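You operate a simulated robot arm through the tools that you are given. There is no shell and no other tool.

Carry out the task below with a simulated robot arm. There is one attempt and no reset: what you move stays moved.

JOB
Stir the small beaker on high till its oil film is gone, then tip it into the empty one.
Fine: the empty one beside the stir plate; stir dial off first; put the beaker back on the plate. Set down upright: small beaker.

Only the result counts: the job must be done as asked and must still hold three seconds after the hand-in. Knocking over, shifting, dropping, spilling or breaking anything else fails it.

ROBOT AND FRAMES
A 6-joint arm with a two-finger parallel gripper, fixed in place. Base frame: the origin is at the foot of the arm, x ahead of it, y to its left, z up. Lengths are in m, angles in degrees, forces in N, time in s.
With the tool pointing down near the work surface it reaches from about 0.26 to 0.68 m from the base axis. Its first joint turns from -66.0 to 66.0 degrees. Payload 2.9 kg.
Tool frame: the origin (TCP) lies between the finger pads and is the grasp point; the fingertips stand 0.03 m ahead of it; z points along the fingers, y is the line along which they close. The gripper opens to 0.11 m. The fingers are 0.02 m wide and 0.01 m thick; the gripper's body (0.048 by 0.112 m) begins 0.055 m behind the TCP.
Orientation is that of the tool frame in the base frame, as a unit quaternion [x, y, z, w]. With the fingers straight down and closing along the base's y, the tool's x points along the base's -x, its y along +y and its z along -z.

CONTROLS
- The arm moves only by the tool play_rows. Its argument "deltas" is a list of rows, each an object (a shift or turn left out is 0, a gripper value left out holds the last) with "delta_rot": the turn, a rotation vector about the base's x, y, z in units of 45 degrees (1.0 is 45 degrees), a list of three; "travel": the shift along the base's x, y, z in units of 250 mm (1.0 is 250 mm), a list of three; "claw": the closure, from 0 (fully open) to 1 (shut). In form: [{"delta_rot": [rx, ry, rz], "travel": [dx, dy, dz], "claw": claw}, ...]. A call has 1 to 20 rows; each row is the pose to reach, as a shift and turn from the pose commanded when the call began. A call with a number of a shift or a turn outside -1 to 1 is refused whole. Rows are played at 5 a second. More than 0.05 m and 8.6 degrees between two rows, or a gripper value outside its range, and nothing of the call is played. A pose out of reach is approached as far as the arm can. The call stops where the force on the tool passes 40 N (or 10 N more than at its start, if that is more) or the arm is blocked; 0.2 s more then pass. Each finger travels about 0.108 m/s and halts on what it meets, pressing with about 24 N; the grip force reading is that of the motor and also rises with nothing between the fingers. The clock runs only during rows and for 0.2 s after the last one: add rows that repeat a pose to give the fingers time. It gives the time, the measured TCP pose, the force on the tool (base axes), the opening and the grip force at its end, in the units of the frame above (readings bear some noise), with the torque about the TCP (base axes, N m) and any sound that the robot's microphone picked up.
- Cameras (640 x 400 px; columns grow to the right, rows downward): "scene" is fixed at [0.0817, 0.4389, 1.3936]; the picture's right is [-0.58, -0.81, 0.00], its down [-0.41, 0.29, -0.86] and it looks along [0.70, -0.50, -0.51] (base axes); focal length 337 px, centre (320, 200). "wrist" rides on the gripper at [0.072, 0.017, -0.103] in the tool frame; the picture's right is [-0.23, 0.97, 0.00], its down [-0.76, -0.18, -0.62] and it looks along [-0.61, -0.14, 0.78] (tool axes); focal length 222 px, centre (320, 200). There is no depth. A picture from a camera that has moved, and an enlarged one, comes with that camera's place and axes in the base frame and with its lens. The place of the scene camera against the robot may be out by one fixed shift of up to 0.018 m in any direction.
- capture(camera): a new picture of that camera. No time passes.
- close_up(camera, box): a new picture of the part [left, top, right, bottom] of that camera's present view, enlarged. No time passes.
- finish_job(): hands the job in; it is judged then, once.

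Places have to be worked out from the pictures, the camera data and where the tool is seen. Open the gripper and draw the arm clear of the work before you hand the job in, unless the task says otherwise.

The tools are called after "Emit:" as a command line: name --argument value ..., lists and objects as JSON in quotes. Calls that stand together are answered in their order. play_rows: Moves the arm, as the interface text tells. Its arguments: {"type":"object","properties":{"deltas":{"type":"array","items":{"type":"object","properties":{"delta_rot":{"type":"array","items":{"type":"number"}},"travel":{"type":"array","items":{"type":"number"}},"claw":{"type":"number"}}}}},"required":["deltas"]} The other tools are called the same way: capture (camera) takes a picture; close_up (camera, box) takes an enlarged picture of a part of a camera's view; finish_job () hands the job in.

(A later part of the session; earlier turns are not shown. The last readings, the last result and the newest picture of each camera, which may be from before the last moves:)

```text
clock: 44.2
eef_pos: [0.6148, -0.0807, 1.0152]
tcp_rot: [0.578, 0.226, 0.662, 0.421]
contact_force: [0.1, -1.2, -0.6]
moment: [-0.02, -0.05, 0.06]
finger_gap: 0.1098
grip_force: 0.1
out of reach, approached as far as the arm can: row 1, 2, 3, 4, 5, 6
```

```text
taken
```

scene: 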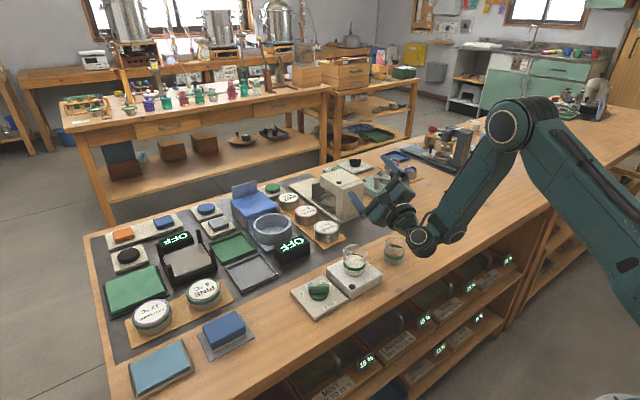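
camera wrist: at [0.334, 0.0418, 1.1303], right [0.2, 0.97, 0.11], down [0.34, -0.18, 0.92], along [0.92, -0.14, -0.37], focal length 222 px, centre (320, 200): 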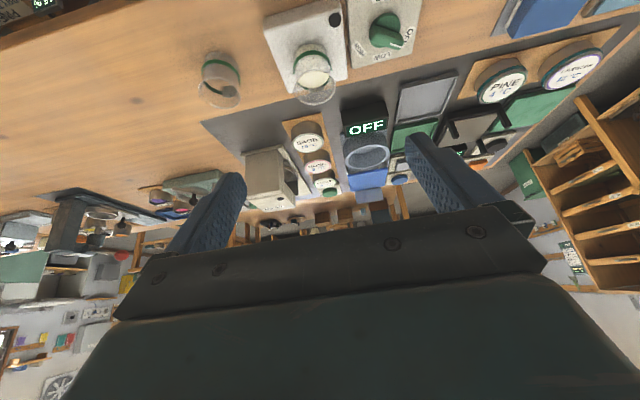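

Limit seems tied to the tool pointing above horizontal rather than roll itself. I undo that last rotation (tool now along +x horizontally, rolled 90°), return to x≈0.55 and roll purely about the tool axis.

Emit:
play_rows --deltas '[{"delta_rot": [-0.147, 0.085, 0]}, {"delta_rot": [-0.294, 0.17, 0]}, {"delta_rot": [-0.442, 0.255, 0]}, {"delta_rot": [-0.589, 0.34, 0]}, {"travel": [-0.1, 0, 0], "delta_rot": [-0.736, 0.425, 0]}, {"travel": [-0.24, 0, 0], "delta_rot": [-0.736, 0.425, 0]}, {"travel": [-0.24, 0, 0], "delta_rot": [-0.736, 0.425, 0]}]'

Emit:
play_rows --deltas '[{"delta_rot": [0.17, 0, 0]}, {"delta_rot": [0.34, 0, 0]}, {"delta_rot": [0.51, 0, 0]}, {"delta_rot": [0.68, 0, 0]}, {"delta_rot": [0.68, 0, 0]}]'

```text
clock: 45.8
eef_pos: [0.4906, -0.0703, 1.0106]
tcp_rot: [0.499, 0.501, 0.499, 0.501]
contact_force: [-0.8, 0.2, -0.7]
moment: [0.01, -0.02, -0.01]
finger_gap: 0.11
grip_force: 0.1
out of reach, approached as far as the arm can: row 1
```

```text
clock: 47.0
eef_pos: [0.4918, -0.0689, 1.0092]
tcp_rot: [0.614, 0.35, 0.614, 0.352]
contact_force: [-0.4, 0.0, 0.0]
moment: [0.01, 0.02, 0.02]
finger_gap: 0.11
grip_force: 0.0
```

Rolling to 120° with the tool horizontal works. I close the fingers partly and check that this pose is also reachable low at the actual pour spot above the empty beaker.

Emit:
play_rows --deltas '[{"travel": [0.08, -0.05, 0], "claw": 0.45}, {"travel": [0.17, -0.11, 0], "claw": 0.45}, {"travel": [0.25, -0.164, 0], "claw": 0.45}, {"travel": [0.25, -0.164, -0.15], "claw": 0.45}, {"travel": [0.25, -0.164, -0.3], "claw": 0.45}, {"travel": [0.25, -0.164, -0.3], "claw": 0.45}]'

Emit:
capture --camera "wrist"

Emit:
close_up --camera "scene" --box '[300, 180, 460, 300]'

```text
clock: 48.4
eef_pos: [0.5328, -0.0885, 0.9235]
tcp_rot: [0.613, 0.349, 0.614, 0.354]
contact_force: [0.7, 0.0, -0.2]
moment: [0.0, 0.0, -0.02]
finger_gap: 0.0604
grip_force: 0.1
out of reach, approached as far as the arm can: row 1, 2, 3, 4, 5, 6
```

```text
taken
camera wrist: at [0.4298, -0.034, 0.9735], right [-0.01, -0.69, 0.72], down [-0.62, -0.56, -0.54], along [0.78, -0.46, -0.43], focal length 222 px, centre (320, 200)
```

wrist: 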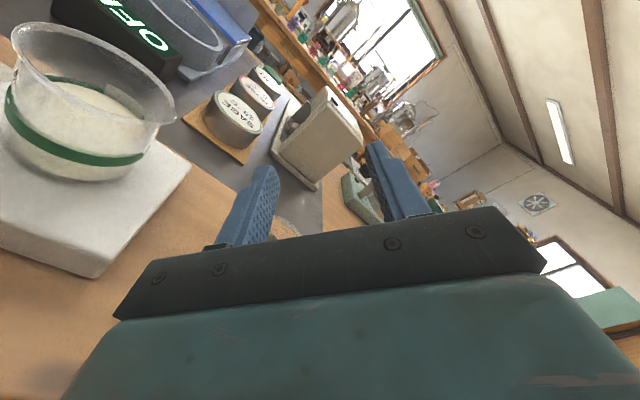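

```text
3.33 times, centred on (380, 240) of scene
camera zoom: at [0.0817, 0.4389, 1.3936], right [-0.58, -0.81, 0.0], down [-0.41, 0.29, -0.86], along [0.7, -0.5, -0.51], focal length 1124 px, centre (120, 67)
```

zoom: 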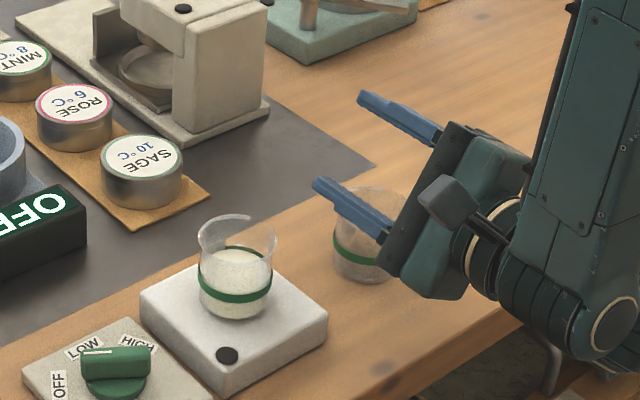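

The pose is just at a joint limit there. Yawing the tool to the right (wrist more in front of the arm) should free the wrist roll, so I rise, yaw −35°, and test again.

Emit:
play_rows --deltas '[{"travel": [0, 0, 0.15]}, {"travel": [0, 0, 0.3]}, {"travel": [0, 0, 0.36], "delta_rot": [0, 0, -0.16]}, {"travel": [0, 0, 0.36], "delta_rot": [0, 0, -0.32]}, {"travel": [0, 0, 0.36], "delta_rot": [0, 0, -0.48]}, {"travel": [0, 0, 0.36], "delta_rot": [0, 0, -0.64]}, {"travel": [0, 0, 0.36], "delta_rot": [0, 0, -0.778]}, {"travel": [0, 0, 0.36], "delta_rot": [0, 0, -0.778]}]'

Emit:
play_rows --deltas '[{"travel": [0.04, -0.05, 0]}, {"travel": [0.08, -0.1, 0]}, {"travel": [0.08, -0.1, -0.15]}, {"travel": [0.08, -0.1, -0.3]}, {"travel": [0.08, -0.1, -0.3]}]'

```text
clock: 50.2
eef_pos: [0.5969, -0.1194, 1.0696]
tcp_rot: [0.692, 0.151, 0.479, 0.519]
contact_force: [-0.2, 0.5, -0.5]
moment: [0.01, 0.03, -0.01]
finger_gap: 0.0606
grip_force: 0.1
out of reach, approached as far as the arm can: row 1, 2, 3, 4, 5, 6, 7, 8
```

```text
clock: 51.4
eef_pos: [0.6301, -0.1512, 1.0011]
tcp_rot: [0.692, 0.151, 0.479, 0.519]
contact_force: [0.3, -0.5, -0.1]
moment: [0.03, 0.02, 0.0]
finger_gap: 0.0603
grip_force: 0.0
out of reach, approached as far as the arm can: row 4, 5
```

I look at the arm configuration to understand which wrist joint is limiting.

Emit:
capture --camera "scene"

Emit:
close_up --camera "scene" --box '[340, 90, 640, 290]'

```text
taken
```

scene: 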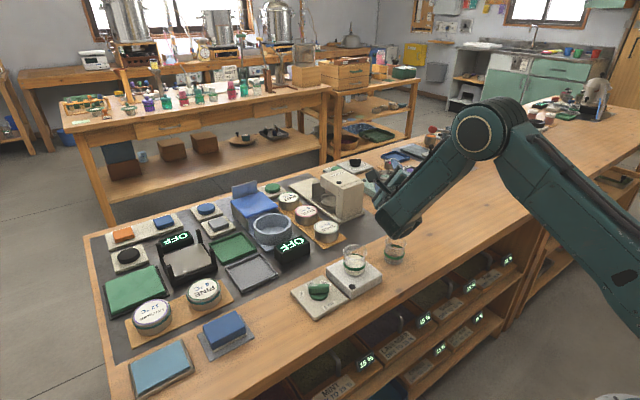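

```text
2.00 times, centred on (490, 190) of scene
camera zoom: at [0.0817, 0.4389, 1.3936], right [-0.58, -0.81, 0.0], down [-0.41, 0.29, -0.86], along [0.7, -0.5, -0.51], focal length 674 px, centre (-20, 220)
```

zoom: 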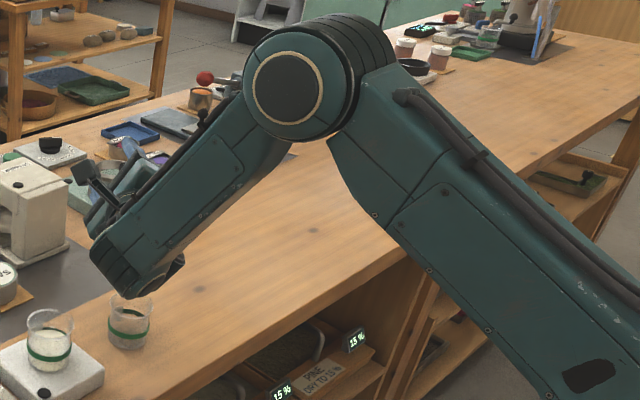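

The forearm is steep, so a horizontal/upward tool overbends the wrist. Better: keep the tool 30° below horizontal and roll purely about the tool axis. I undo the roll to rehearse that instead.

Emit:
play_rows --deltas '[{"travel": [0, 0, 0.06], "delta_rot": [-0.139, 0.0976, 0]}, {"travel": [0, 0, 0.12], "delta_rot": [-0.278, 0.195, 0]}, {"travel": [-0.04, 0.04, 0.2], "delta_rot": [-0.417, 0.293, 0]}, {"travel": [-0.08, 0.08, 0.2], "delta_rot": [-0.557, 0.39, 0]}, {"travel": [-0.12, 0.12, 0.2], "delta_rot": [-0.696, 0.488, 0]}, {"travel": [-0.16, 0.16, 0.2], "delta_rot": [-0.819, 0.574, 0]}, {"travel": [-0.16, 0.16, 0.2], "delta_rot": [-0.819, 0.574, 0]}]'

Emit:
play_rows --deltas '[{"delta_rot": [-0.139, 0.0976, 0]}, {"delta_rot": [-0.278, 0.195, 0]}, {"delta_rot": [-0.417, 0.293, 0]}, {"delta_rot": [-0.557, 0.39, 0]}, {"delta_rot": [-0.696, 0.488, 0]}, {"delta_rot": [-0.819, 0.574, 0]}, {"delta_rot": [-0.819, 0.574, 0]}]'

Emit:
play_rows --deltas '[{"delta_rot": [-0.139, 0.0976, 0]}, {"delta_rot": [-0.278, 0.195, 0]}, {"delta_rot": [-0.417, 0.293, 0]}, {"delta_rot": [-0.546, 0.383, 0]}, {"delta_rot": [-0.546, 0.383, 0]}]'

```text
clock: 53.0
eef_pos: [0.5917, -0.1115, 1.0537]
tcp_rot: [0.58, 0.404, 0.245, 0.664]
contact_force: [-0.8, 0.1, -0.5]
moment: [-0.01, 0.0, -0.01]
finger_gap: 0.0605
grip_force: 0.2
```

```text
clock: 54.6
eef_pos: [0.5912, -0.1117, 1.0534]
tcp_rot: [0.382, 0.595, -0.029, 0.706]
contact_force: [0.8, -0.1, -0.6]
moment: [0.02, 0.01, 0.01]
finger_gap: 0.0606
grip_force: 0.0
```

```text
clock: 55.8
eef_pos: [0.5901, -0.1118, 1.0539]
tcp_rot: [0.214, 0.674, -0.21, 0.675]
contact_force: [0.5, 0.2, 0.4]
moment: [0.01, 0.01, 0.05]
finger_gap: 0.0606
grip_force: 0.0
```

Roll is undone. Now I set azimuth −10° and pitch 30° down (the intended grasp orientation), then rehearse rolling about the tool axis.

Emit:
play_rows --deltas '[{"delta_rot": [0, 0, 0.14]}, {"delta_rot": [0, 0, 0.28]}, {"delta_rot": [0, 0, 0.42]}, {"delta_rot": [0, 0, 0.556]}, {"delta_rot": [0, 0, 0.556]}]'

Emit:
play_rows --deltas '[{"travel": [-0.04, 0, -0.05], "delta_rot": [0.029, 0.164, 0]}, {"travel": [-0.08, 0, -0.1], "delta_rot": [0.058, 0.328, 0]}, {"travel": [-0.12, 0, -0.15], "delta_rot": [0.087, 0.492, 0]}, {"travel": [-0.14, 0, -0.2], "delta_rot": [0.116, 0.657, 0]}, {"travel": [-0.14, 0, -0.2], "delta_rot": [0.116, 0.657, 0]}]'

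```text
clock: 57.0
eef_pos: [0.5907, -0.1114, 1.0541]
tcp_rot: [0.066, 0.704, -0.061, 0.705]
contact_force: [0.7, 0.9, 0.4]
moment: [0.0, 0.01, -0.01]
finger_gap: 0.0605
grip_force: 0.1
```

```text
clock: 58.2
eef_pos: [0.5552, -0.1124, 1.0017]
tcp_rot: [0.079, 0.863, -0.041, 0.498]
contact_force: [-1.3, -0.4, 0.4]
moment: [0.02, 0.0, 0.01]
finger_gap: 0.0607
grip_force: 0.1
```

Orientation is as intended. Now the roll rehearsal about the tool axis, 45° at a time, to ~140°.

Emit:
play_rows --deltas '[{"delta_rot": [0.145, -0.0253, -0.0853]}, {"delta_rot": [0.29, -0.0507, -0.171]}, {"delta_rot": [0.435, -0.076, -0.256]}, {"delta_rot": [0.58, -0.101, -0.341]}, {"delta_rot": [0.725, -0.127, -0.427]}, {"delta_rot": [0.853, -0.149, -0.502]}, {"delta_rot": [0.853, -0.149, -0.502]}]'

Emit:
play_rows --deltas '[{"delta_rot": [0.145, -0.0253, -0.0853]}, {"delta_rot": [0.29, -0.0507, -0.171]}, {"delta_rot": [0.435, -0.076, -0.256]}, {"delta_rot": [0.58, -0.101, -0.341]}, {"delta_rot": [0.725, -0.127, -0.427]}, {"delta_rot": [0.853, -0.149, -0.502]}, {"delta_rot": [0.853, -0.149, -0.502]}]'

Emit:
play_rows --deltas '[{"delta_rot": [0.145, -0.0253, -0.0853]}, {"delta_rot": [0.29, -0.0507, -0.171]}, {"delta_rot": [0.435, -0.076, -0.256]}, {"delta_rot": [0.58, -0.101, -0.341]}, {"delta_rot": [0.725, -0.127, -0.427]}, {"delta_rot": [0.853, -0.149, -0.502]}, {"delta_rot": [0.853, -0.149, -0.502]}]'

Emit:
capture --camera "scene"

```text
clock: 59.8
eef_pos: [0.5555, -0.1116, 1.0028]
tcp_rot: [0.406, 0.766, 0.152, 0.474]
contact_force: [0.1, 0.6, -0.3]
moment: [0.03, -0.03, -0.01]
finger_gap: 0.0604
grip_force: 0.1
```

```text
clock: 61.4
eef_pos: [0.556, -0.1117, 1.0035]
tcp_rot: [0.667, 0.553, 0.323, 0.38]
contact_force: [-0.2, -0.7, 0.1]
moment: [0.01, 0.01, 0.0]
finger_gap: 0.0604
grip_force: 0.0
```

```text
clock: 63.0
eef_pos: [0.5555, -0.1116, 1.0026]
tcp_rot: [0.828, 0.256, 0.444, 0.226]
contact_force: [-1.0, 0.5, 0.1]
moment: [-0.02, -0.05, 0.0]
finger_gap: 0.0605
grip_force: 0.0
```

```text
taken
```

scene: 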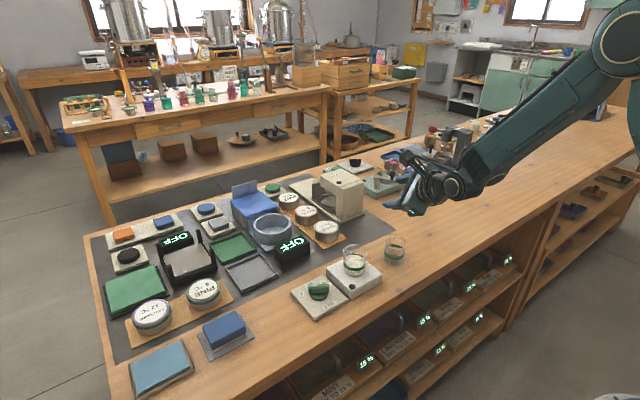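

Full 135° roll works in this configuration. I check that it also holds when lowered to pour height (z≈0.93) over the empty beaker.

Emit:
play_rows --deltas '[{"travel": [0, 0, -0.15]}, {"travel": [0, 0, -0.28]}, {"travel": [0, 0, -0.28]}]'

Emit:
close_up --camera "scene" --box '[320, 160, 480, 280]'

Emit:
capture --camera "wrist"

```text
clock: 63.8
eef_pos: [0.5552, -0.1106, 0.9332]
tcp_rot: [0.828, 0.257, 0.444, 0.227]
contact_force: [0.3, 0.1, -1.0]
moment: [0.05, 0.0, -0.01]
finger_gap: 0.0605
grip_force: 0.0
```

```text
3.33 times, centred on (400, 220) of scene
camera zoom: at [0.0817, 0.4389, 1.3936], right [-0.58, -0.81, 0.0], down [-0.41, 0.29, -0.86], along [0.7, -0.5, -0.51], focal length 1124 px, centre (53, 133)
```

zoom: 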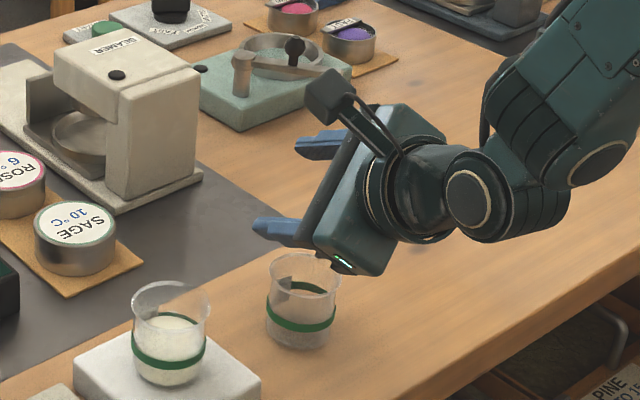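

```text
taken
camera wrist: at [0.5055, -0.0636, 1.0401], right [0.11, -0.89, 0.45], down [-0.93, -0.25, -0.26], along [0.35, -0.39, -0.85], focal length 222 px, centre (320, 200)
```

wrist: 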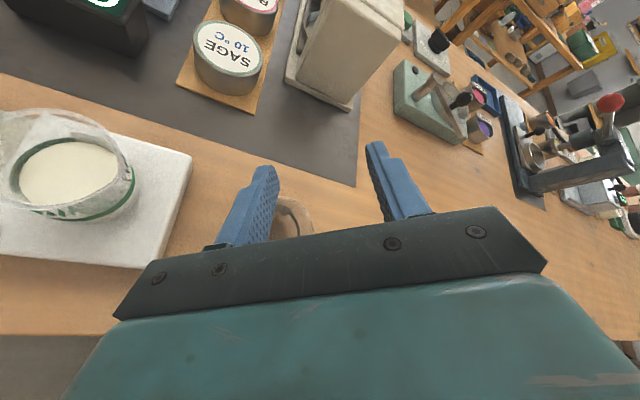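

Reachable with good clearance. Now I rise, roll back to 0°, and open the gripper to prepare for the grasp.

Emit:
play_rows --deltas '[{"travel": [0, 0, 0.15], "delta_rot": [0, 0, 0]}, {"travel": [0, 0, 0.28], "delta_rot": [-0.145, 0.0253, 0.0853]}, {"travel": [0, 0, 0.28], "delta_rot": [-0.29, 0.0507, 0.171]}, {"travel": [0, 0, 0.28], "delta_rot": [-0.435, 0.076, 0.256]}, {"travel": [0, 0, 0.28], "delta_rot": [-0.58, 0.101, 0.341]}, {"travel": [0, 0, 0.28], "delta_rot": [-0.725, 0.127, 0.427]}, {"travel": [0, 0, 0.28], "delta_rot": [-0.853, 0.149, 0.502]}, {"travel": [0, 0, 0.28], "delta_rot": [-0.853, 0.149, 0.502]}]'

Emit:
play_rows --deltas '[{"delta_rot": [-0.145, 0.0253, 0.0853]}, {"delta_rot": [-0.29, 0.0507, 0.171]}, {"delta_rot": [-0.435, 0.076, 0.256]}, {"delta_rot": [-0.58, 0.101, 0.341]}, {"delta_rot": [-0.725, 0.127, 0.427]}, {"delta_rot": [-0.853, 0.149, 0.502]}, {"delta_rot": [-0.853, 0.149, 0.502]}]'

Emit:
play_rows --deltas '[{"delta_rot": [-0.145, 0.0253, 0.0853]}, {"delta_rot": [-0.29, 0.0507, 0.171]}, {"delta_rot": [-0.435, 0.076, 0.256]}, {"delta_rot": [-0.58, 0.101, 0.341], "claw": 0.2}, {"delta_rot": [-0.725, 0.127, 0.427], "claw": 0.0}, {"delta_rot": [-0.853, 0.149, 0.502], "claw": 0.0}, {"delta_rot": [-0.853, 0.149, 0.502], "claw": 0.0}]'

```text
clock: 65.6
eef_pos: [0.5561, -0.1127, 1.0041]
tcp_rot: [0.667, 0.554, 0.322, 0.38]
contact_force: [-0.6, 0.3, -0.5]
moment: [0.01, -0.01, 0.02]
finger_gap: 0.0602
grip_force: 0.1
```

```text
clock: 67.2
eef_pos: [0.555, -0.1119, 1.003]
tcp_rot: [0.403, 0.767, 0.152, 0.476]
contact_force: [1.1, 0.6, -0.5]
moment: [0.02, 0.0, 0.03]
finger_gap: 0.0606
grip_force: 0.0
```

```text
clock: 68.8
eef_pos: [0.5553, -0.1127, 1.0027]
tcp_rot: [0.078, 0.862, -0.042, 0.499]
contact_force: [0.5, -0.1, -1.2]
moment: [0.0, 0.02, -0.03]
finger_gap: 0.1099
grip_force: 0.0
```

Back in grasp orientation, open. I move to a pre-grasp spot behind and above the small beaker and look.

Emit:
play_rows --deltas '[{"travel": [-0.08, 0.1, 0]}, {"travel": [-0.16, 0.22, 0]}, {"travel": [-0.24, 0.36, -0.05]}, {"travel": [-0.32, 0.48, -0.12]}, {"travel": [-0.32, 0.58, -0.2]}, {"travel": [-0.32, 0.582, -0.3]}, {"travel": [-0.32, 0.582, -0.38]}, {"travel": [-0.32, 0.582, -0.38]}]'

Emit:
capture --camera "wrist"

Emit:
close_up --camera "scene" --box '[300, 180, 460, 300]'

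```text
clock: 70.6
eef_pos: [0.4755, 0.0335, 0.9081]
tcp_rot: [0.079, 0.862, -0.041, 0.499]
contact_force: [0.2, -0.3, 0.2]
moment: [-0.02, 0.0, 0.0]
finger_gap: 0.1101
grip_force: 0.1
```

```text
taken
camera wrist: at [0.3549, 0.0717, 0.8973], right [0.28, 0.94, 0.2], down [-0.19, -0.15, 0.97], along [0.94, -0.31, 0.13], focal length 222 px, centre (320, 200)
```

wrist: 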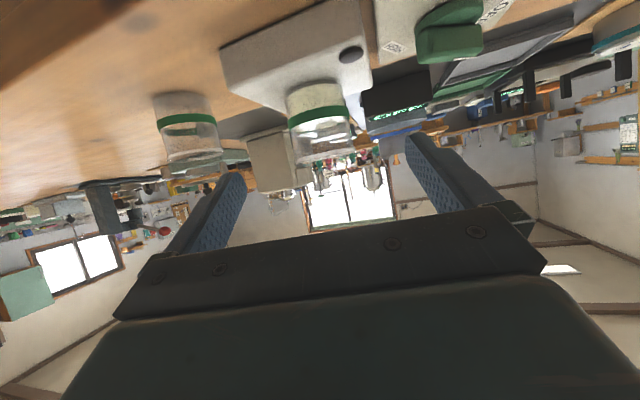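

```text
3.33 times, centred on (380, 240) of scene
camera zoom: at [0.0817, 0.4389, 1.3936], right [-0.58, -0.81, 0.0], down [-0.41, 0.29, -0.86], along [0.7, -0.5, -0.51], focal length 1124 px, centre (120, 67)
```

zoom: 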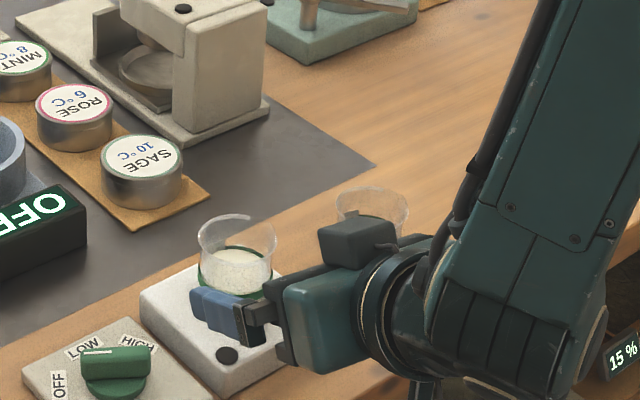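

The beaker sits exactly on the tool axis (column 320) between the open fingers. I advance 90 mm along the tool axis so the fingers straddle it at mid-height.

Emit:
play_rows --deltas '[{"travel": [0.077, -0.0134, -0.045]}, {"travel": [0.154, -0.0268, -0.09]}, {"travel": [0.231, -0.04, -0.136]}, {"travel": [0.27, -0.047, -0.159]}, {"travel": [0.307, -0.0536, -0.181]}, {"travel": [0.307, -0.0536, -0.181]}]'

Emit:
capture --camera "wrist"

Emit:
close_up --camera "scene" --box '[300, 200, 420, 300]'

```text
clock: 72.0
eef_pos: [0.5521, 0.0215, 0.8618]
tcp_rot: [0.079, 0.862, -0.042, 0.498]
contact_force: [-1.2, -1.6, 0.8]
moment: [-0.02, 0.01, 0.02]
finger_gap: 0.11
grip_force: 0.1
```

```text
taken
camera wrist: at [0.4314, 0.0598, 0.8517], right [0.29, 0.94, 0.2], down [-0.19, -0.15, 0.97], along [0.94, -0.32, 0.13], focal length 222 px, centre (320, 200)
```

wrist: 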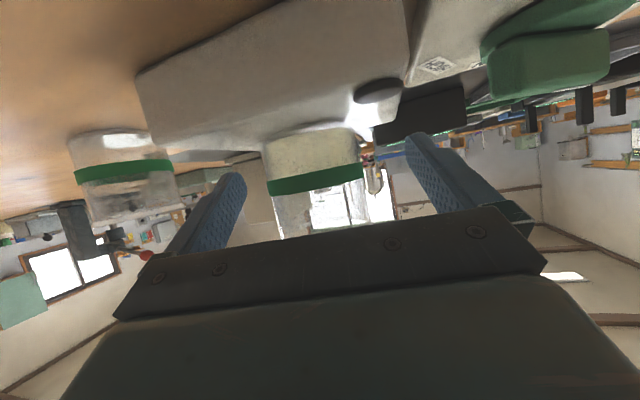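

```text
4.00 times, centred on (360, 250) of scene
camera zoom: at [0.0817, 0.4389, 1.3936], right [-0.58, -0.81, 0.0], down [-0.41, 0.29, -0.86], along [0.7, -0.5, -0.51], focal length 1349 px, centre (160, 0)
```

zoom: 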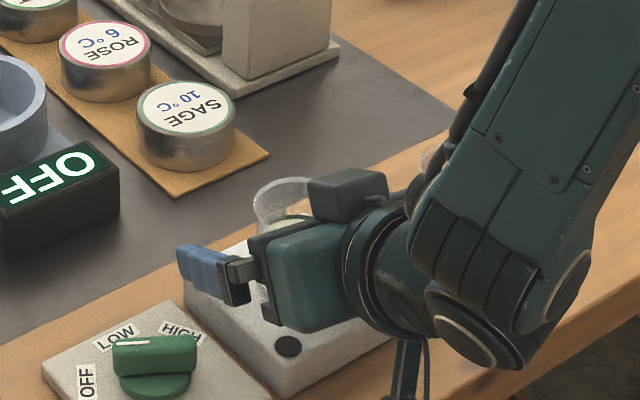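

Beaker is between the fingers, about 2 mm toward −y of centre. I nudge 2 mm and close gently in steps.

Emit:
play_rows --deltas '[{"travel": [0, -0.008, 0], "claw": 0.2}, {"travel": [0, -0.008, 0], "claw": 0.35}, {"travel": [0, -0.008, 0], "claw": 0.43}, {"travel": [0, -0.008, 0], "claw": 0.47}, {"travel": [0, -0.008, 0], "claw": 0.52}, {"travel": [0, -0.008, 0], "claw": 0.56}, {"travel": [0, -0.008, 0], "claw": 0.6}, {"travel": [0, -0.008, 0], "claw": 0.6}, {"travel": [0, -0.008, 0], "claw": 0.6}]'

Emit:
capture --camera "wrist"

Emit:
close_up --camera "scene" --box '[300, 200, 420, 300]'

```text
clock: 74.0
eef_pos: [0.5509, 0.0191, 0.8638]
tcp_rot: [0.079, 0.862, -0.041, 0.499]
contact_force: [-0.5, -0.3, 0.9]
moment: [-0.06, 0.03, -0.02]
finger_gap: 0.0512
grip_force: 24.4
```

```text
taken
camera wrist: at [0.4312, 0.058, 0.8521], right [0.29, 0.94, 0.2], down [-0.19, -0.15, 0.97], along [0.94, -0.32, 0.13], focal length 222 px, centre (320, 200)
```

wrist: 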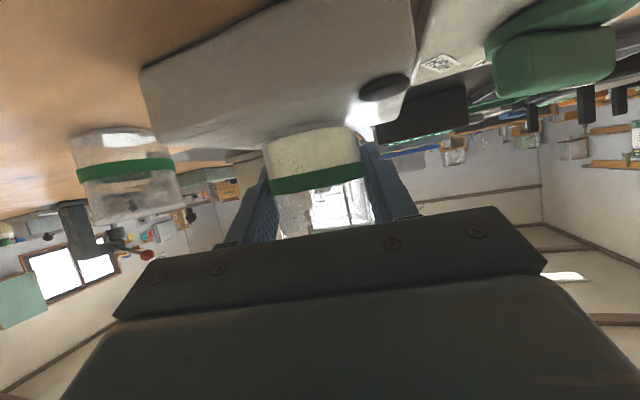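

```text
4.00 times, centred on (360, 250) of scene
camera zoom: at [0.0816, 0.4389, 1.3936], right [-0.58, -0.81, 0.0], down [-0.41, 0.29, -0.86], along [0.7, -0.5, -0.51], focal length 1349 px, centre (160, 0)
```

zoom: 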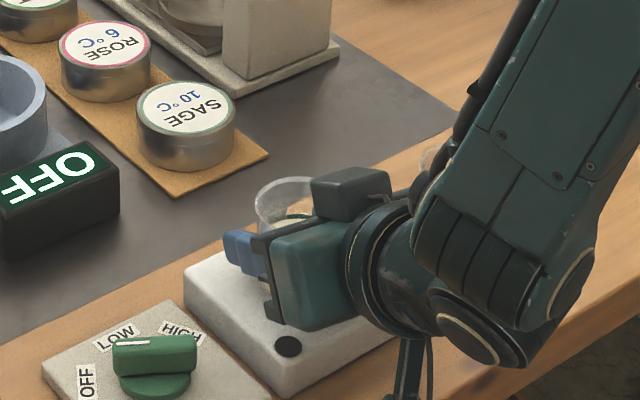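

Gripped (gap 51 mm, 24 N). I lift slowly straight up ~75 mm, keeping it level.

Emit:
play_rows --deltas '[{"travel": [0, 0, 0.02], "claw": 0.7}, {"travel": [0, 0, 0.06], "claw": 0.7}, {"travel": [0, 0, 0.12], "claw": 0.7}, {"travel": [0, 0, 0.19], "claw": 0.7}, {"travel": [0, 0, 0.25], "claw": 0.7}, {"travel": [0, 0, 0.29], "claw": 0.7}, {"travel": [0, 0, 0.3], "claw": 0.7}, {"travel": [0, 0, 0.3], "claw": 0.7}]'

Emit:
capture --camera "wrist"

Emit:
close_up --camera "scene" --box '[300, 180, 440, 300]'

```text
clock: 75.8
eef_pos: [0.5525, 0.0197, 0.9399]
tcp_rot: [0.079, 0.863, -0.041, 0.497]
contact_force: [-0.4, 0.7, -1.5]
moment: [0.05, -0.02, -0.01]
finger_gap: 0.0511
grip_force: 24.2
```

```text
taken
camera wrist: at [0.4319, 0.0586, 0.9278], right [0.29, 0.94, 0.2], down [-0.19, -0.15, 0.97], along [0.94, -0.32, 0.13], focal length 222 px, centre (320, 200)
```

wrist: 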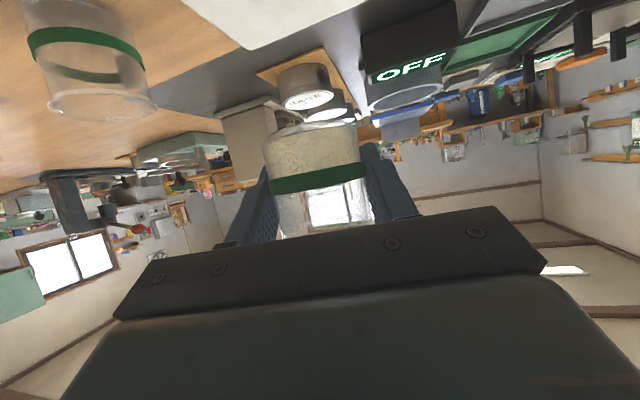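

```text
3.33 times, centred on (370, 240) of scene
camera zoom: at [0.0817, 0.4389, 1.3936], right [-0.58, -0.81, 0.0], down [-0.41, 0.29, -0.86], along [0.7, -0.5, -0.51], focal length 1124 px, centre (153, 67)
```

zoom: 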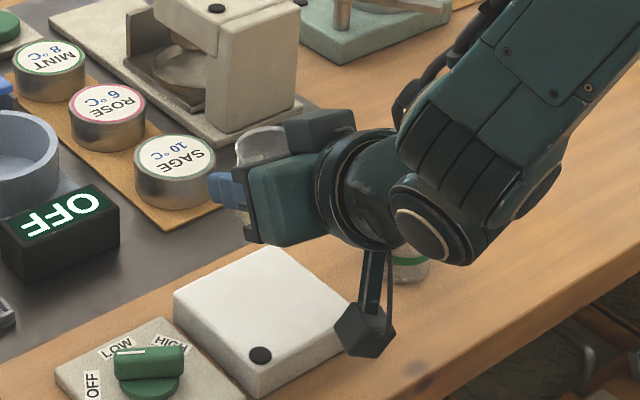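

Held securely and level. I carry it smoothly toward the empty beaker (still upright, bottom ≈0.90, above the rim at 0.856).

Emit:
play_rows --deltas '[{"travel": [0.003, -0.025, 0]}, {"travel": [0.01, -0.08, 0]}, {"travel": [0.018, -0.15, 0]}, {"travel": [0.027, -0.22, 0]}, {"travel": [0.036, -0.29, 0]}, {"travel": [0.042, -0.345, 0]}, {"travel": [0.045, -0.372, 0]}, {"travel": [0.045, -0.378, 0]}, {"travel": [0.045, -0.378, 0]}]'

Emit:
capture --camera "wrist"

Emit:
close_up --camera "scene" --box '[320, 160, 480, 280]'

```text
clock: 77.8
eef_pos: [0.5642, -0.0754, 0.9378]
tcp_rot: [0.08, 0.862, -0.042, 0.498]
contact_force: [-0.5, -0.5, -1.3]
moment: [0.03, 0.04, 0.02]
finger_gap: 0.0512
grip_force: 24.0
```

```text
taken
camera wrist: at [0.4429, -0.037, 0.9269], right [0.29, 0.94, 0.2], down [-0.19, -0.15, 0.97], along [0.94, -0.32, 0.13], focal length 222 px, centre (320, 200)
```

wrist: 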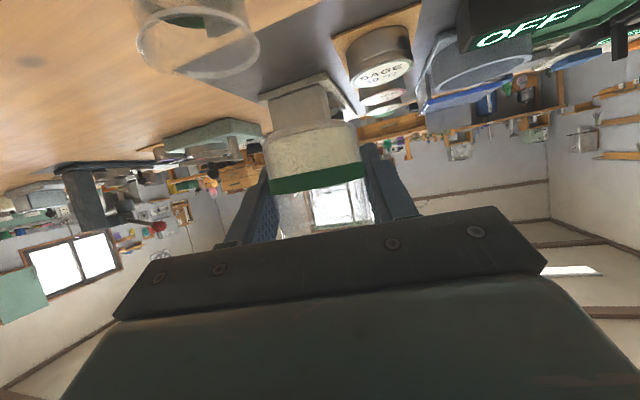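

```text
3.33 times, centred on (400, 220) of scene
camera zoom: at [0.0817, 0.4389, 1.3936], right [-0.58, -0.81, 0.0], down [-0.41, 0.29, -0.86], along [0.7, -0.5, -0.51], focal length 1124 px, centre (53, 133)
```

zoom: 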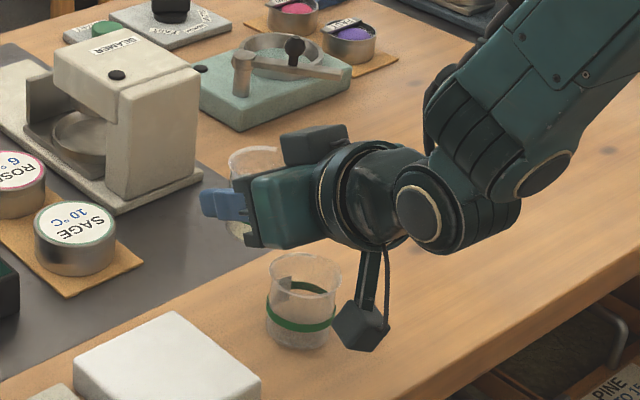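

Empty rim confirmed around (0.545, −0.115, 0.856). I roll to 40° (before any flow) and settle to z≈0.92.

Emit:
play_rows --deltas '[{"delta_rot": [0.043, -0.0075, -0.025]}, {"delta_rot": [0.128, -0.0224, -0.0753]}, {"delta_rot": [0.213, -0.0373, -0.1255]}, {"delta_rot": [0.299, -0.0522, -0.1757]}, {"delta_rot": [0.384, -0.0671, -0.2259]}, {"delta_rot": [0.469, -0.082, -0.2761], "travel": [0, 0, -0.01]}, {"delta_rot": [0.555, -0.0969, -0.3263], "travel": [0, 0, -0.025]}, {"delta_rot": [0.64, -0.1118, -0.3765], "travel": [0, 0, -0.04]}, {"delta_rot": [0.725, -0.1267, -0.4267], "travel": [0, 0, -0.06]}, {"delta_rot": [0.758, -0.1324, -0.4463], "travel": [0, 0, -0.072]}, {"delta_rot": [0.758, -0.1324, -0.4463], "travel": [0, 0, -0.072]}]'

Emit:
capture --camera "wrist"

Emit:
close_up --camera "scene" --box '[320, 160, 480, 280]'

```text
clock: 80.2
eef_pos: [0.5639, -0.0763, 0.9203]
tcp_rot: [0.37, 0.784, 0.131, 0.481]
contact_force: [0.3, 0.1, -1.9]
moment: [0.02, -0.03, -0.01]
finger_gap: 0.0513
grip_force: 23.4
```

```text
taken
camera wrist: at [0.4645, 0.0031, 0.9335], right [0.5, 0.51, 0.7], down [-0.41, -0.57, 0.71], along [0.76, -0.64, -0.07], focal length 222 px, centre (320, 200)
```

wrist: 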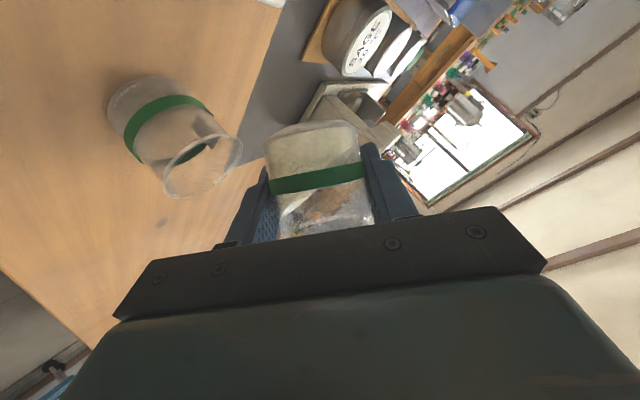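

```text
3.33 times, centred on (400, 220) of scene
camera zoom: at [0.0817, 0.4389, 1.3936], right [-0.58, -0.81, 0.0], down [-0.41, 0.29, -0.86], along [0.7, -0.5, -0.51], focal length 1124 px, centre (53, 133)
```

zoom: 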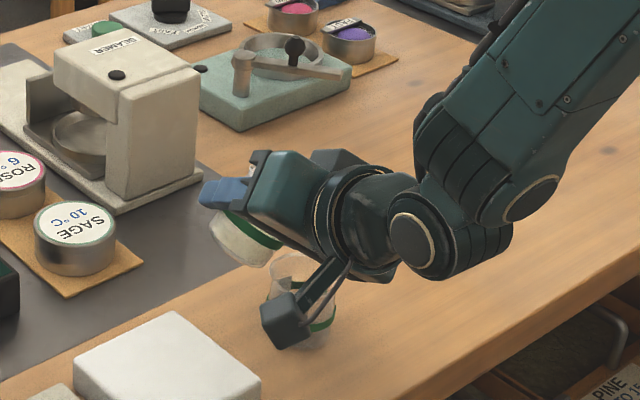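

Over the receiver: lip at about (0.551, −0.110), within its mouth. I roll slowly to 60° and look.

Emit:
play_rows --deltas '[{"delta_rot": [0.038, -0.0066, -0.0223]}, {"delta_rot": [0.076, -0.0132, -0.0446]}, {"delta_rot": [0.114, -0.0199, -0.0669], "travel": [0.002, 0.001, 0]}, {"delta_rot": [0.152, -0.0265, -0.0892], "travel": [0.002, 0.002, 0]}, {"delta_rot": [0.19, -0.0331, -0.1116], "travel": [0.003, 0.003, 0]}, {"delta_rot": [0.228, -0.0397, -0.1339], "travel": [0.004, 0.003, 0]}, {"delta_rot": [0.266, -0.0464, -0.1562], "travel": [0.004, 0.003, 0]}, {"delta_rot": [0.303, -0.053, -0.1785], "travel": [0.004, 0.003, 0]}, {"delta_rot": [0.341, -0.0596, -0.2008], "travel": [0.004, 0.003, 0]}, {"delta_rot": [0.379, -0.0662, -0.2231], "travel": [0.004, 0.003, 0]}]'

Emit:
capture --camera "wrist"

Emit:
close_up --camera "scene" --box '[340, 190, 440, 265]'

```text
clock: 82.4
eef_pos: [0.5647, -0.076, 0.92]
tcp_rot: [0.5, 0.707, 0.212, 0.452]
contact_force: [0.8, 0.5, -1.3]
moment: [-0.04, -0.02, 0.01]
finger_gap: 0.0511
grip_force: 23.4
```

```text
taken
camera wrist: at [0.4785, 0.0128, 0.9537], right [0.52, 0.19, 0.83], down [-0.55, -0.66, 0.5], along [0.65, -0.72, -0.24], focal length 222 px, centre (320, 200)
```

wrist: 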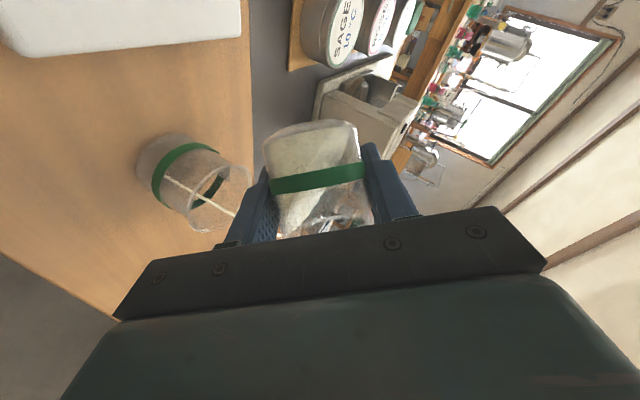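

```text
5.33 times, centred on (390, 228) of scene
camera zoom: at [0.0817, 0.4389, 1.3936], right [-0.58, -0.81, 0.0], down [-0.41, 0.29, -0.86], along [0.7, -0.5, -0.51], focal length 1799 px, centre (-53, 53)
```

zoom: 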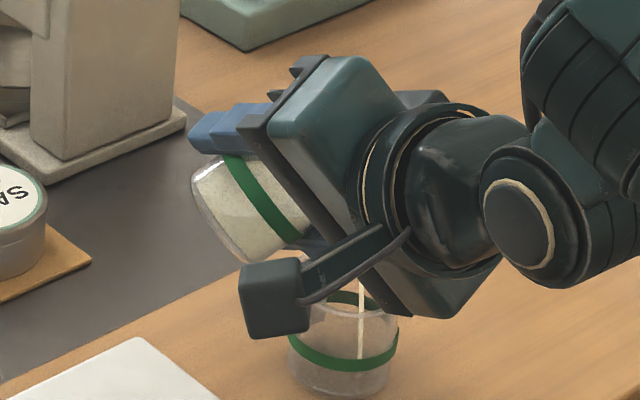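

A thin stream falls inside the receiver, about 9 mm past centre toward −x/−y, so I shift back slightly while rolling on slowly to 80°.

Emit:
play_rows --deltas '[{"travel": [0.008, 0.012, 0]}, {"delta_rot": [0.038, -0.0066, -0.0223], "travel": [0.012, 0.016, 0]}, {"delta_rot": [0.057, -0.01, -0.0335], "travel": [0.014, 0.016, 0]}, {"delta_rot": [0.076, -0.0132, -0.0446], "travel": [0.015, 0.015, 0]}, {"delta_rot": [0.114, -0.0199, -0.0669], "travel": [0.016, 0.013, 0]}, {"delta_rot": [0.152, -0.0265, -0.0892], "travel": [0.017, 0.011, 0]}, {"delta_rot": [0.19, -0.0331, -0.1116], "travel": [0.017, 0.009, 0]}, {"delta_rot": [0.228, -0.0397, -0.1339], "travel": [0.017, 0.007, 0]}, {"delta_rot": [0.266, -0.0464, -0.1562], "travel": [0.017, 0.005, 0]}, {"delta_rot": [0.303, -0.053, -0.1785], "travel": [0.017, 0.003, 0]}, {"delta_rot": [0.341, -0.0596, -0.2008], "travel": [0.017, 0.001, 0]}, {"delta_rot": [0.379, -0.0662, -0.2231], "travel": [0.017, -0.001, 0]}]'

Emit:
capture --camera "wrist"

Emit:
close_up --camera "scene" --box '[340, 190, 440, 265]'

```text
clock: 85.0
eef_pos: [0.569, -0.0748, 0.9204]
tcp_rot: [0.616, 0.61, 0.29, 0.407]
contact_force: [0.0, 0.0, -0.7]
moment: [-0.05, 0.01, 0.03]
finger_gap: 0.051
grip_force: 24.2
```

```text
taken
camera wrist: at [0.4963, 0.013, 0.9765], right [0.48, -0.15, 0.86], down [-0.69, -0.67, 0.27], along [0.54, -0.73, -0.43], focal length 222 px, centre (320, 200)
```

wrist: 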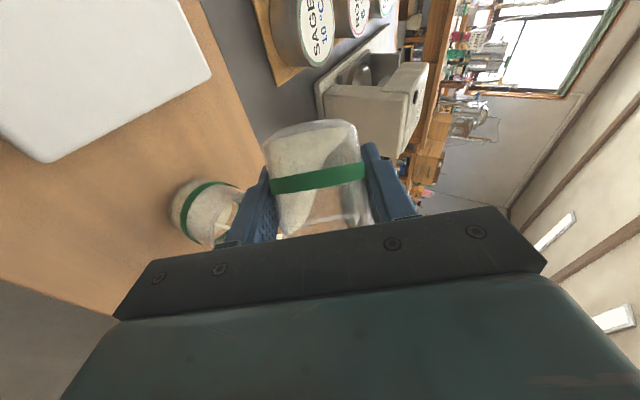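

```text
5.33 times, centred on (390, 228) of scene
camera zoom: at [0.0817, 0.4389, 1.3936], right [-0.58, -0.81, 0.0], down [-0.41, 0.29, -0.86], along [0.7, -0.5, -0.51], focal length 1799 px, centre (-53, 53)
```

zoom: 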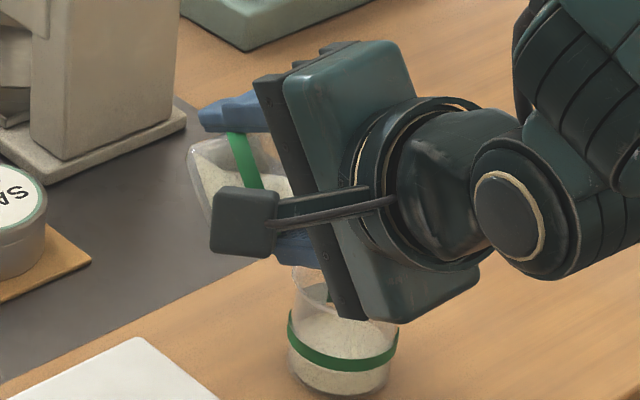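

The receiver is filling cleanly, no spill visible. I continue slowly to 100°, tracking the lip.

Emit:
play_rows --deltas '[{}, {"delta_rot": [0.038, -0.0066, -0.0223], "travel": [0, -0.003, 0]}, {"delta_rot": [0.076, -0.0132, -0.0446], "travel": [0, -0.006, 0]}, {"delta_rot": [0.114, -0.0199, -0.0669], "travel": [0, -0.009, 0]}, {"delta_rot": [0.152, -0.0265, -0.0892], "travel": [0, -0.012, 0]}, {"delta_rot": [0.19, -0.0331, -0.1116], "travel": [0, -0.014, 0]}, {"delta_rot": [0.228, -0.0397, -0.1339], "travel": [0, -0.017, 0]}, {"delta_rot": [0.266, -0.0464, -0.1562], "travel": [-0.001, -0.02, 0]}, {"delta_rot": [0.303, -0.053, -0.1785], "travel": [-0.001, -0.023, 0]}, {"delta_rot": [0.341, -0.0596, -0.2008], "travel": [-0.002, -0.026, 0]}, {"delta_rot": [0.379, -0.0662, -0.2231], "travel": [-0.002, -0.028, 0]}]'

Emit:
capture --camera "wrist"

Emit:
close_up --camera "scene" --box '[340, 190, 440, 265]'

```text
clock: 87.4
eef_pos: [0.5677, -0.082, 0.9209]
tcp_rot: [0.713, 0.493, 0.354, 0.351]
contact_force: [0.1, 0.5, 0.0]
moment: [0.01, 0.02, -0.04]
finger_gap: 0.0509
grip_force: 24.0
```

```text
taken
camera wrist: at [0.5064, -0.0023, 0.9982], right [0.38, -0.48, 0.79], down [-0.81, -0.58, 0.04], along [0.44, -0.66, -0.61], focal length 222 px, centre (320, 200)
```

wrist: 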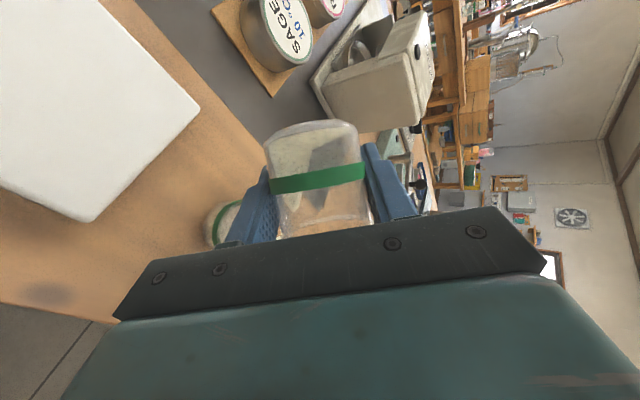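

```text
5.33 times, centred on (390, 228) of scene
camera zoom: at [0.0817, 0.4389, 1.3936], right [-0.58, -0.81, 0.0], down [-0.41, 0.29, -0.86], along [0.7, -0.5, -0.51], focal length 1799 px, centre (-53, 53)
```

zoom: 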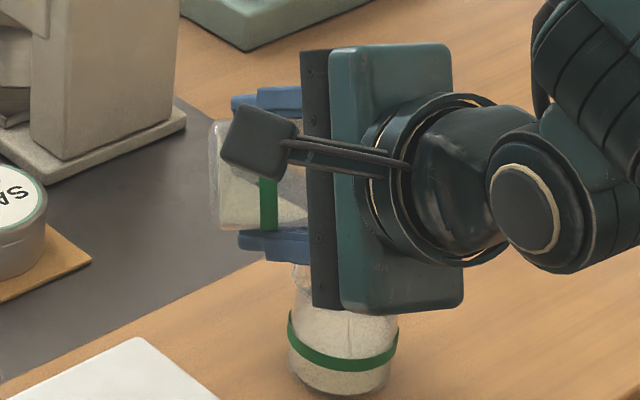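

Nearly drained, still clean. I continue to 135° and let it drain.

Emit:
play_rows --deltas '[{"delta_rot": [0.038, -0.0066, -0.0223], "travel": [0, -0.003, 0]}, {"delta_rot": [0.076, -0.0132, -0.0446], "travel": [-0.001, -0.006, 0]}, {"delta_rot": [0.114, -0.0199, -0.0669], "travel": [-0.001, -0.009, 0]}, {"delta_rot": [0.152, -0.0265, -0.0892], "travel": [-0.002, -0.012, 0]}, {"delta_rot": [0.19, -0.0331, -0.1116], "travel": [-0.003, -0.015, 0]}, {"delta_rot": [0.228, -0.0397, -0.1339], "travel": [-0.005, -0.018, 0]}, {"delta_rot": [0.266, -0.0464, -0.1562], "travel": [-0.006, -0.021, 0]}, {"delta_rot": [0.303, -0.053, -0.1785], "travel": [-0.007, -0.024, 0]}, {"delta_rot": [0.341, -0.0596, -0.2008], "travel": [-0.008, -0.027, 0]}, {"delta_rot": [0.379, -0.0662, -0.2231], "travel": [-0.01, -0.03, 0]}, {"delta_rot": [0.436, -0.0762, -0.2566], "travel": [-0.012, -0.034, 0]}, {"delta_rot": [0.493, -0.0861, -0.2901], "travel": [-0.014, -0.039, 0]}, {"delta_rot": [0.55, -0.0961, -0.3237], "travel": [-0.016, -0.043, 0]}, {"delta_rot": [0.607, -0.106, -0.3572], "travel": [-0.018, -0.047, 0]}, {"delta_rot": [0.664, -0.116, -0.3908], "travel": [-0.02, -0.051, 0]}, {"delta_rot": [0.664, -0.116, -0.3908], "travel": [-0.02, -0.051, 0]}, {"delta_rot": [0.664, -0.116, -0.3908], "travel": [-0.02, -0.051, 0]}, {"delta_rot": [0.664, -0.116, -0.3908], "travel": [-0.02, -0.051, 0]}, {"delta_rot": [0.664, -0.116, -0.3908], "travel": [-0.02, -0.051, 0]}]'

Emit:
capture --camera "wrist"

Emit:
close_up --camera "scene" --box '[340, 190, 440, 265]'

```text
clock: 91.4
eef_pos: [0.563, -0.0952, 0.9199]
tcp_rot: [0.828, 0.257, 0.444, 0.226]
contact_force: [0.0, 0.2, -0.2]
moment: [0.01, 0.01, 0.0]
finger_gap: 0.0505
grip_force: 24.4
```

```text
taken
camera wrist: at [0.5134, -0.0476, 1.0267], right [0.11, -0.89, 0.45], down [-0.93, -0.25, -0.26], along [0.35, -0.39, -0.85], focal length 222 px, centre (320, 200)
```

wrist: 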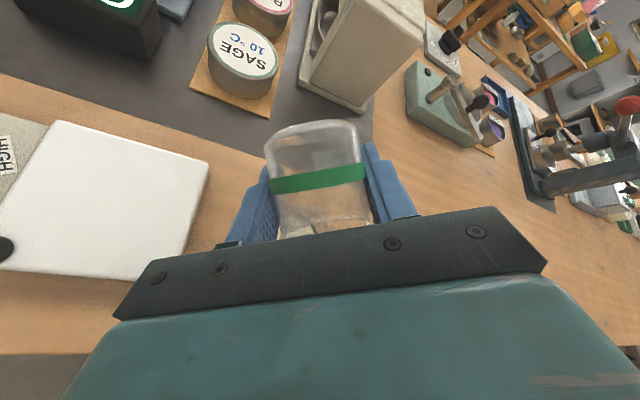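

```text
5.33 times, centred on (390, 228) of scene
camera zoom: at [0.0817, 0.4389, 1.3936], right [-0.58, -0.81, 0.0], down [-0.41, 0.29, -0.86], along [0.7, -0.5, -0.51], focal length 1799 px, centre (-53, 53)
```

zoom: 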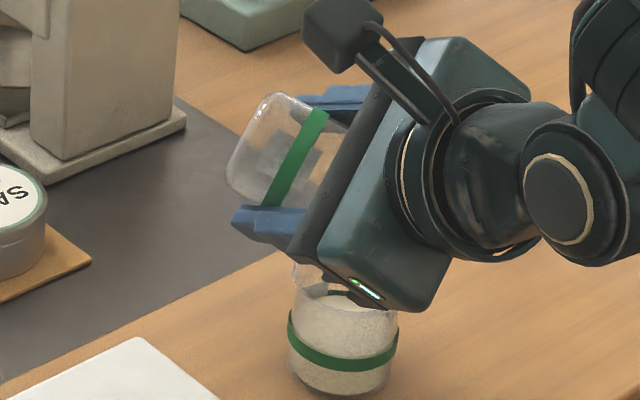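

The small beaker is empty and everything is in the receiver. I rise 30 mm and roll back upright.

Emit:
play_rows --deltas '[{"travel": [0, 0, 0.06]}, {"travel": [0, 0, 0.12], "delta_rot": [-0.1, 0.0175, 0.0588]}, {"travel": [0, 0, 0.16], "delta_rot": [-0.215, 0.0376, 0.1265]}, {"travel": [0, 0, 0.16], "delta_rot": [-0.34, 0.0594, 0.2]}, {"travel": [0, 0, 0.16], "delta_rot": [-0.47, 0.0821, 0.2766]}, {"travel": [0, 0, 0.16], "delta_rot": [-0.6, 0.1048, 0.3531]}, {"travel": [0, 0, 0.16], "delta_rot": [-0.73, 0.1275, 0.4296]}, {"travel": [0, 0, 0.16], "delta_rot": [-0.853, 0.149, 0.502]}, {"travel": [0, 0, 0.16], "delta_rot": [-0.853, 0.149, 0.502]}]'

Emit:
play_rows --deltas '[{"delta_rot": [-0.1, 0.0175, 0.0588], "travel": [0, 0.02, 0]}, {"delta_rot": [-0.23, 0.04, 0.1354], "travel": [0, 0.04, 0]}, {"delta_rot": [-0.36, 0.0629, 0.2119], "travel": [0, 0.06, 0]}, {"delta_rot": [-0.49, 0.0856, 0.2884], "travel": [0, 0.09, 0]}, {"delta_rot": [-0.62, 0.1083, 0.3649], "travel": [0, 0.12, 0]}, {"delta_rot": [-0.75, 0.131, 0.4414], "travel": [0, 0.15, 0]}, {"delta_rot": [-0.853, 0.149, 0.502], "travel": [0, 0.18, 0]}, {"delta_rot": [-0.853, 0.149, 0.502], "travel": [0, 0.2, 0]}]'

Emit:
play_rows --deltas '[{"delta_rot": [-0.1, 0.0175, 0.0588]}, {"delta_rot": [-0.23, 0.04, 0.1354]}, {"delta_rot": [-0.36, 0.0629, 0.2119]}, {"delta_rot": [-0.49, 0.0856, 0.2884]}, {"delta_rot": [-0.62, 0.1083, 0.3649]}, {"delta_rot": [-0.75, 0.131, 0.4414]}, {"delta_rot": [-0.853, 0.149, 0.502]}, {"delta_rot": [-0.853, 0.149, 0.502]}]'

Emit:
close_up --camera "scene" --box '[310, 170, 450, 275]'

Emit:
capture --camera "wrist"

```text
clock: 93.4
eef_pos: [0.5631, -0.0952, 0.9601]
tcp_rot: [0.667, 0.554, 0.322, 0.38]
contact_force: [-0.4, 0.0, -0.5]
moment: [0.01, 0.0, 0.0]
finger_gap: 0.0503
grip_force: 24.2
```

```text
clock: 95.2
eef_pos: [0.5632, -0.0442, 0.9591]
tcp_rot: [0.404, 0.767, 0.151, 0.476]
contact_force: [-0.4, -0.2, -0.7]
moment: [0.05, 0.02, 0.03]
finger_gap: 0.0502
grip_force: 24.0
```

```text
clock: 97.0
eef_pos: [0.5631, -0.0455, 0.9601]
tcp_rot: [0.079, 0.862, -0.042, 0.499]
contact_force: [0.3, -0.1, -0.1]
moment: [-0.01, 0.01, 0.0]
finger_gap: 0.0501
grip_force: 23.9
```

```text
3.81 times, centred on (380, 222) of scene
camera zoom: at [0.0817, 0.4389, 1.3936], right [-0.58, -0.81, 0.0], down [-0.41, 0.29, -0.86], along [0.7, -0.5, -0.51], focal length 1285 px, centre (91, 114)
```

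zoom: 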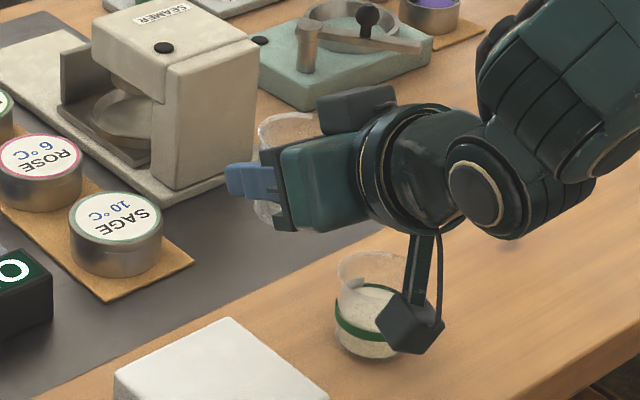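

```text
taken
camera wrist: at [0.4427, -0.0062, 0.9496], right [0.28, 0.94, 0.2], down [-0.19, -0.15, 0.97], along [0.94, -0.31, 0.13], focal length 222 px, centre (320, 200)
```

wrist: 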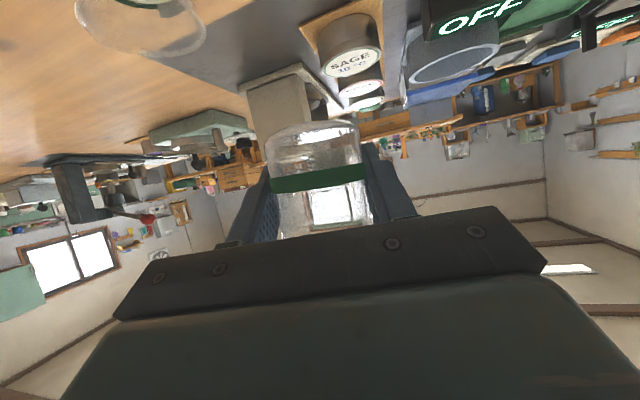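

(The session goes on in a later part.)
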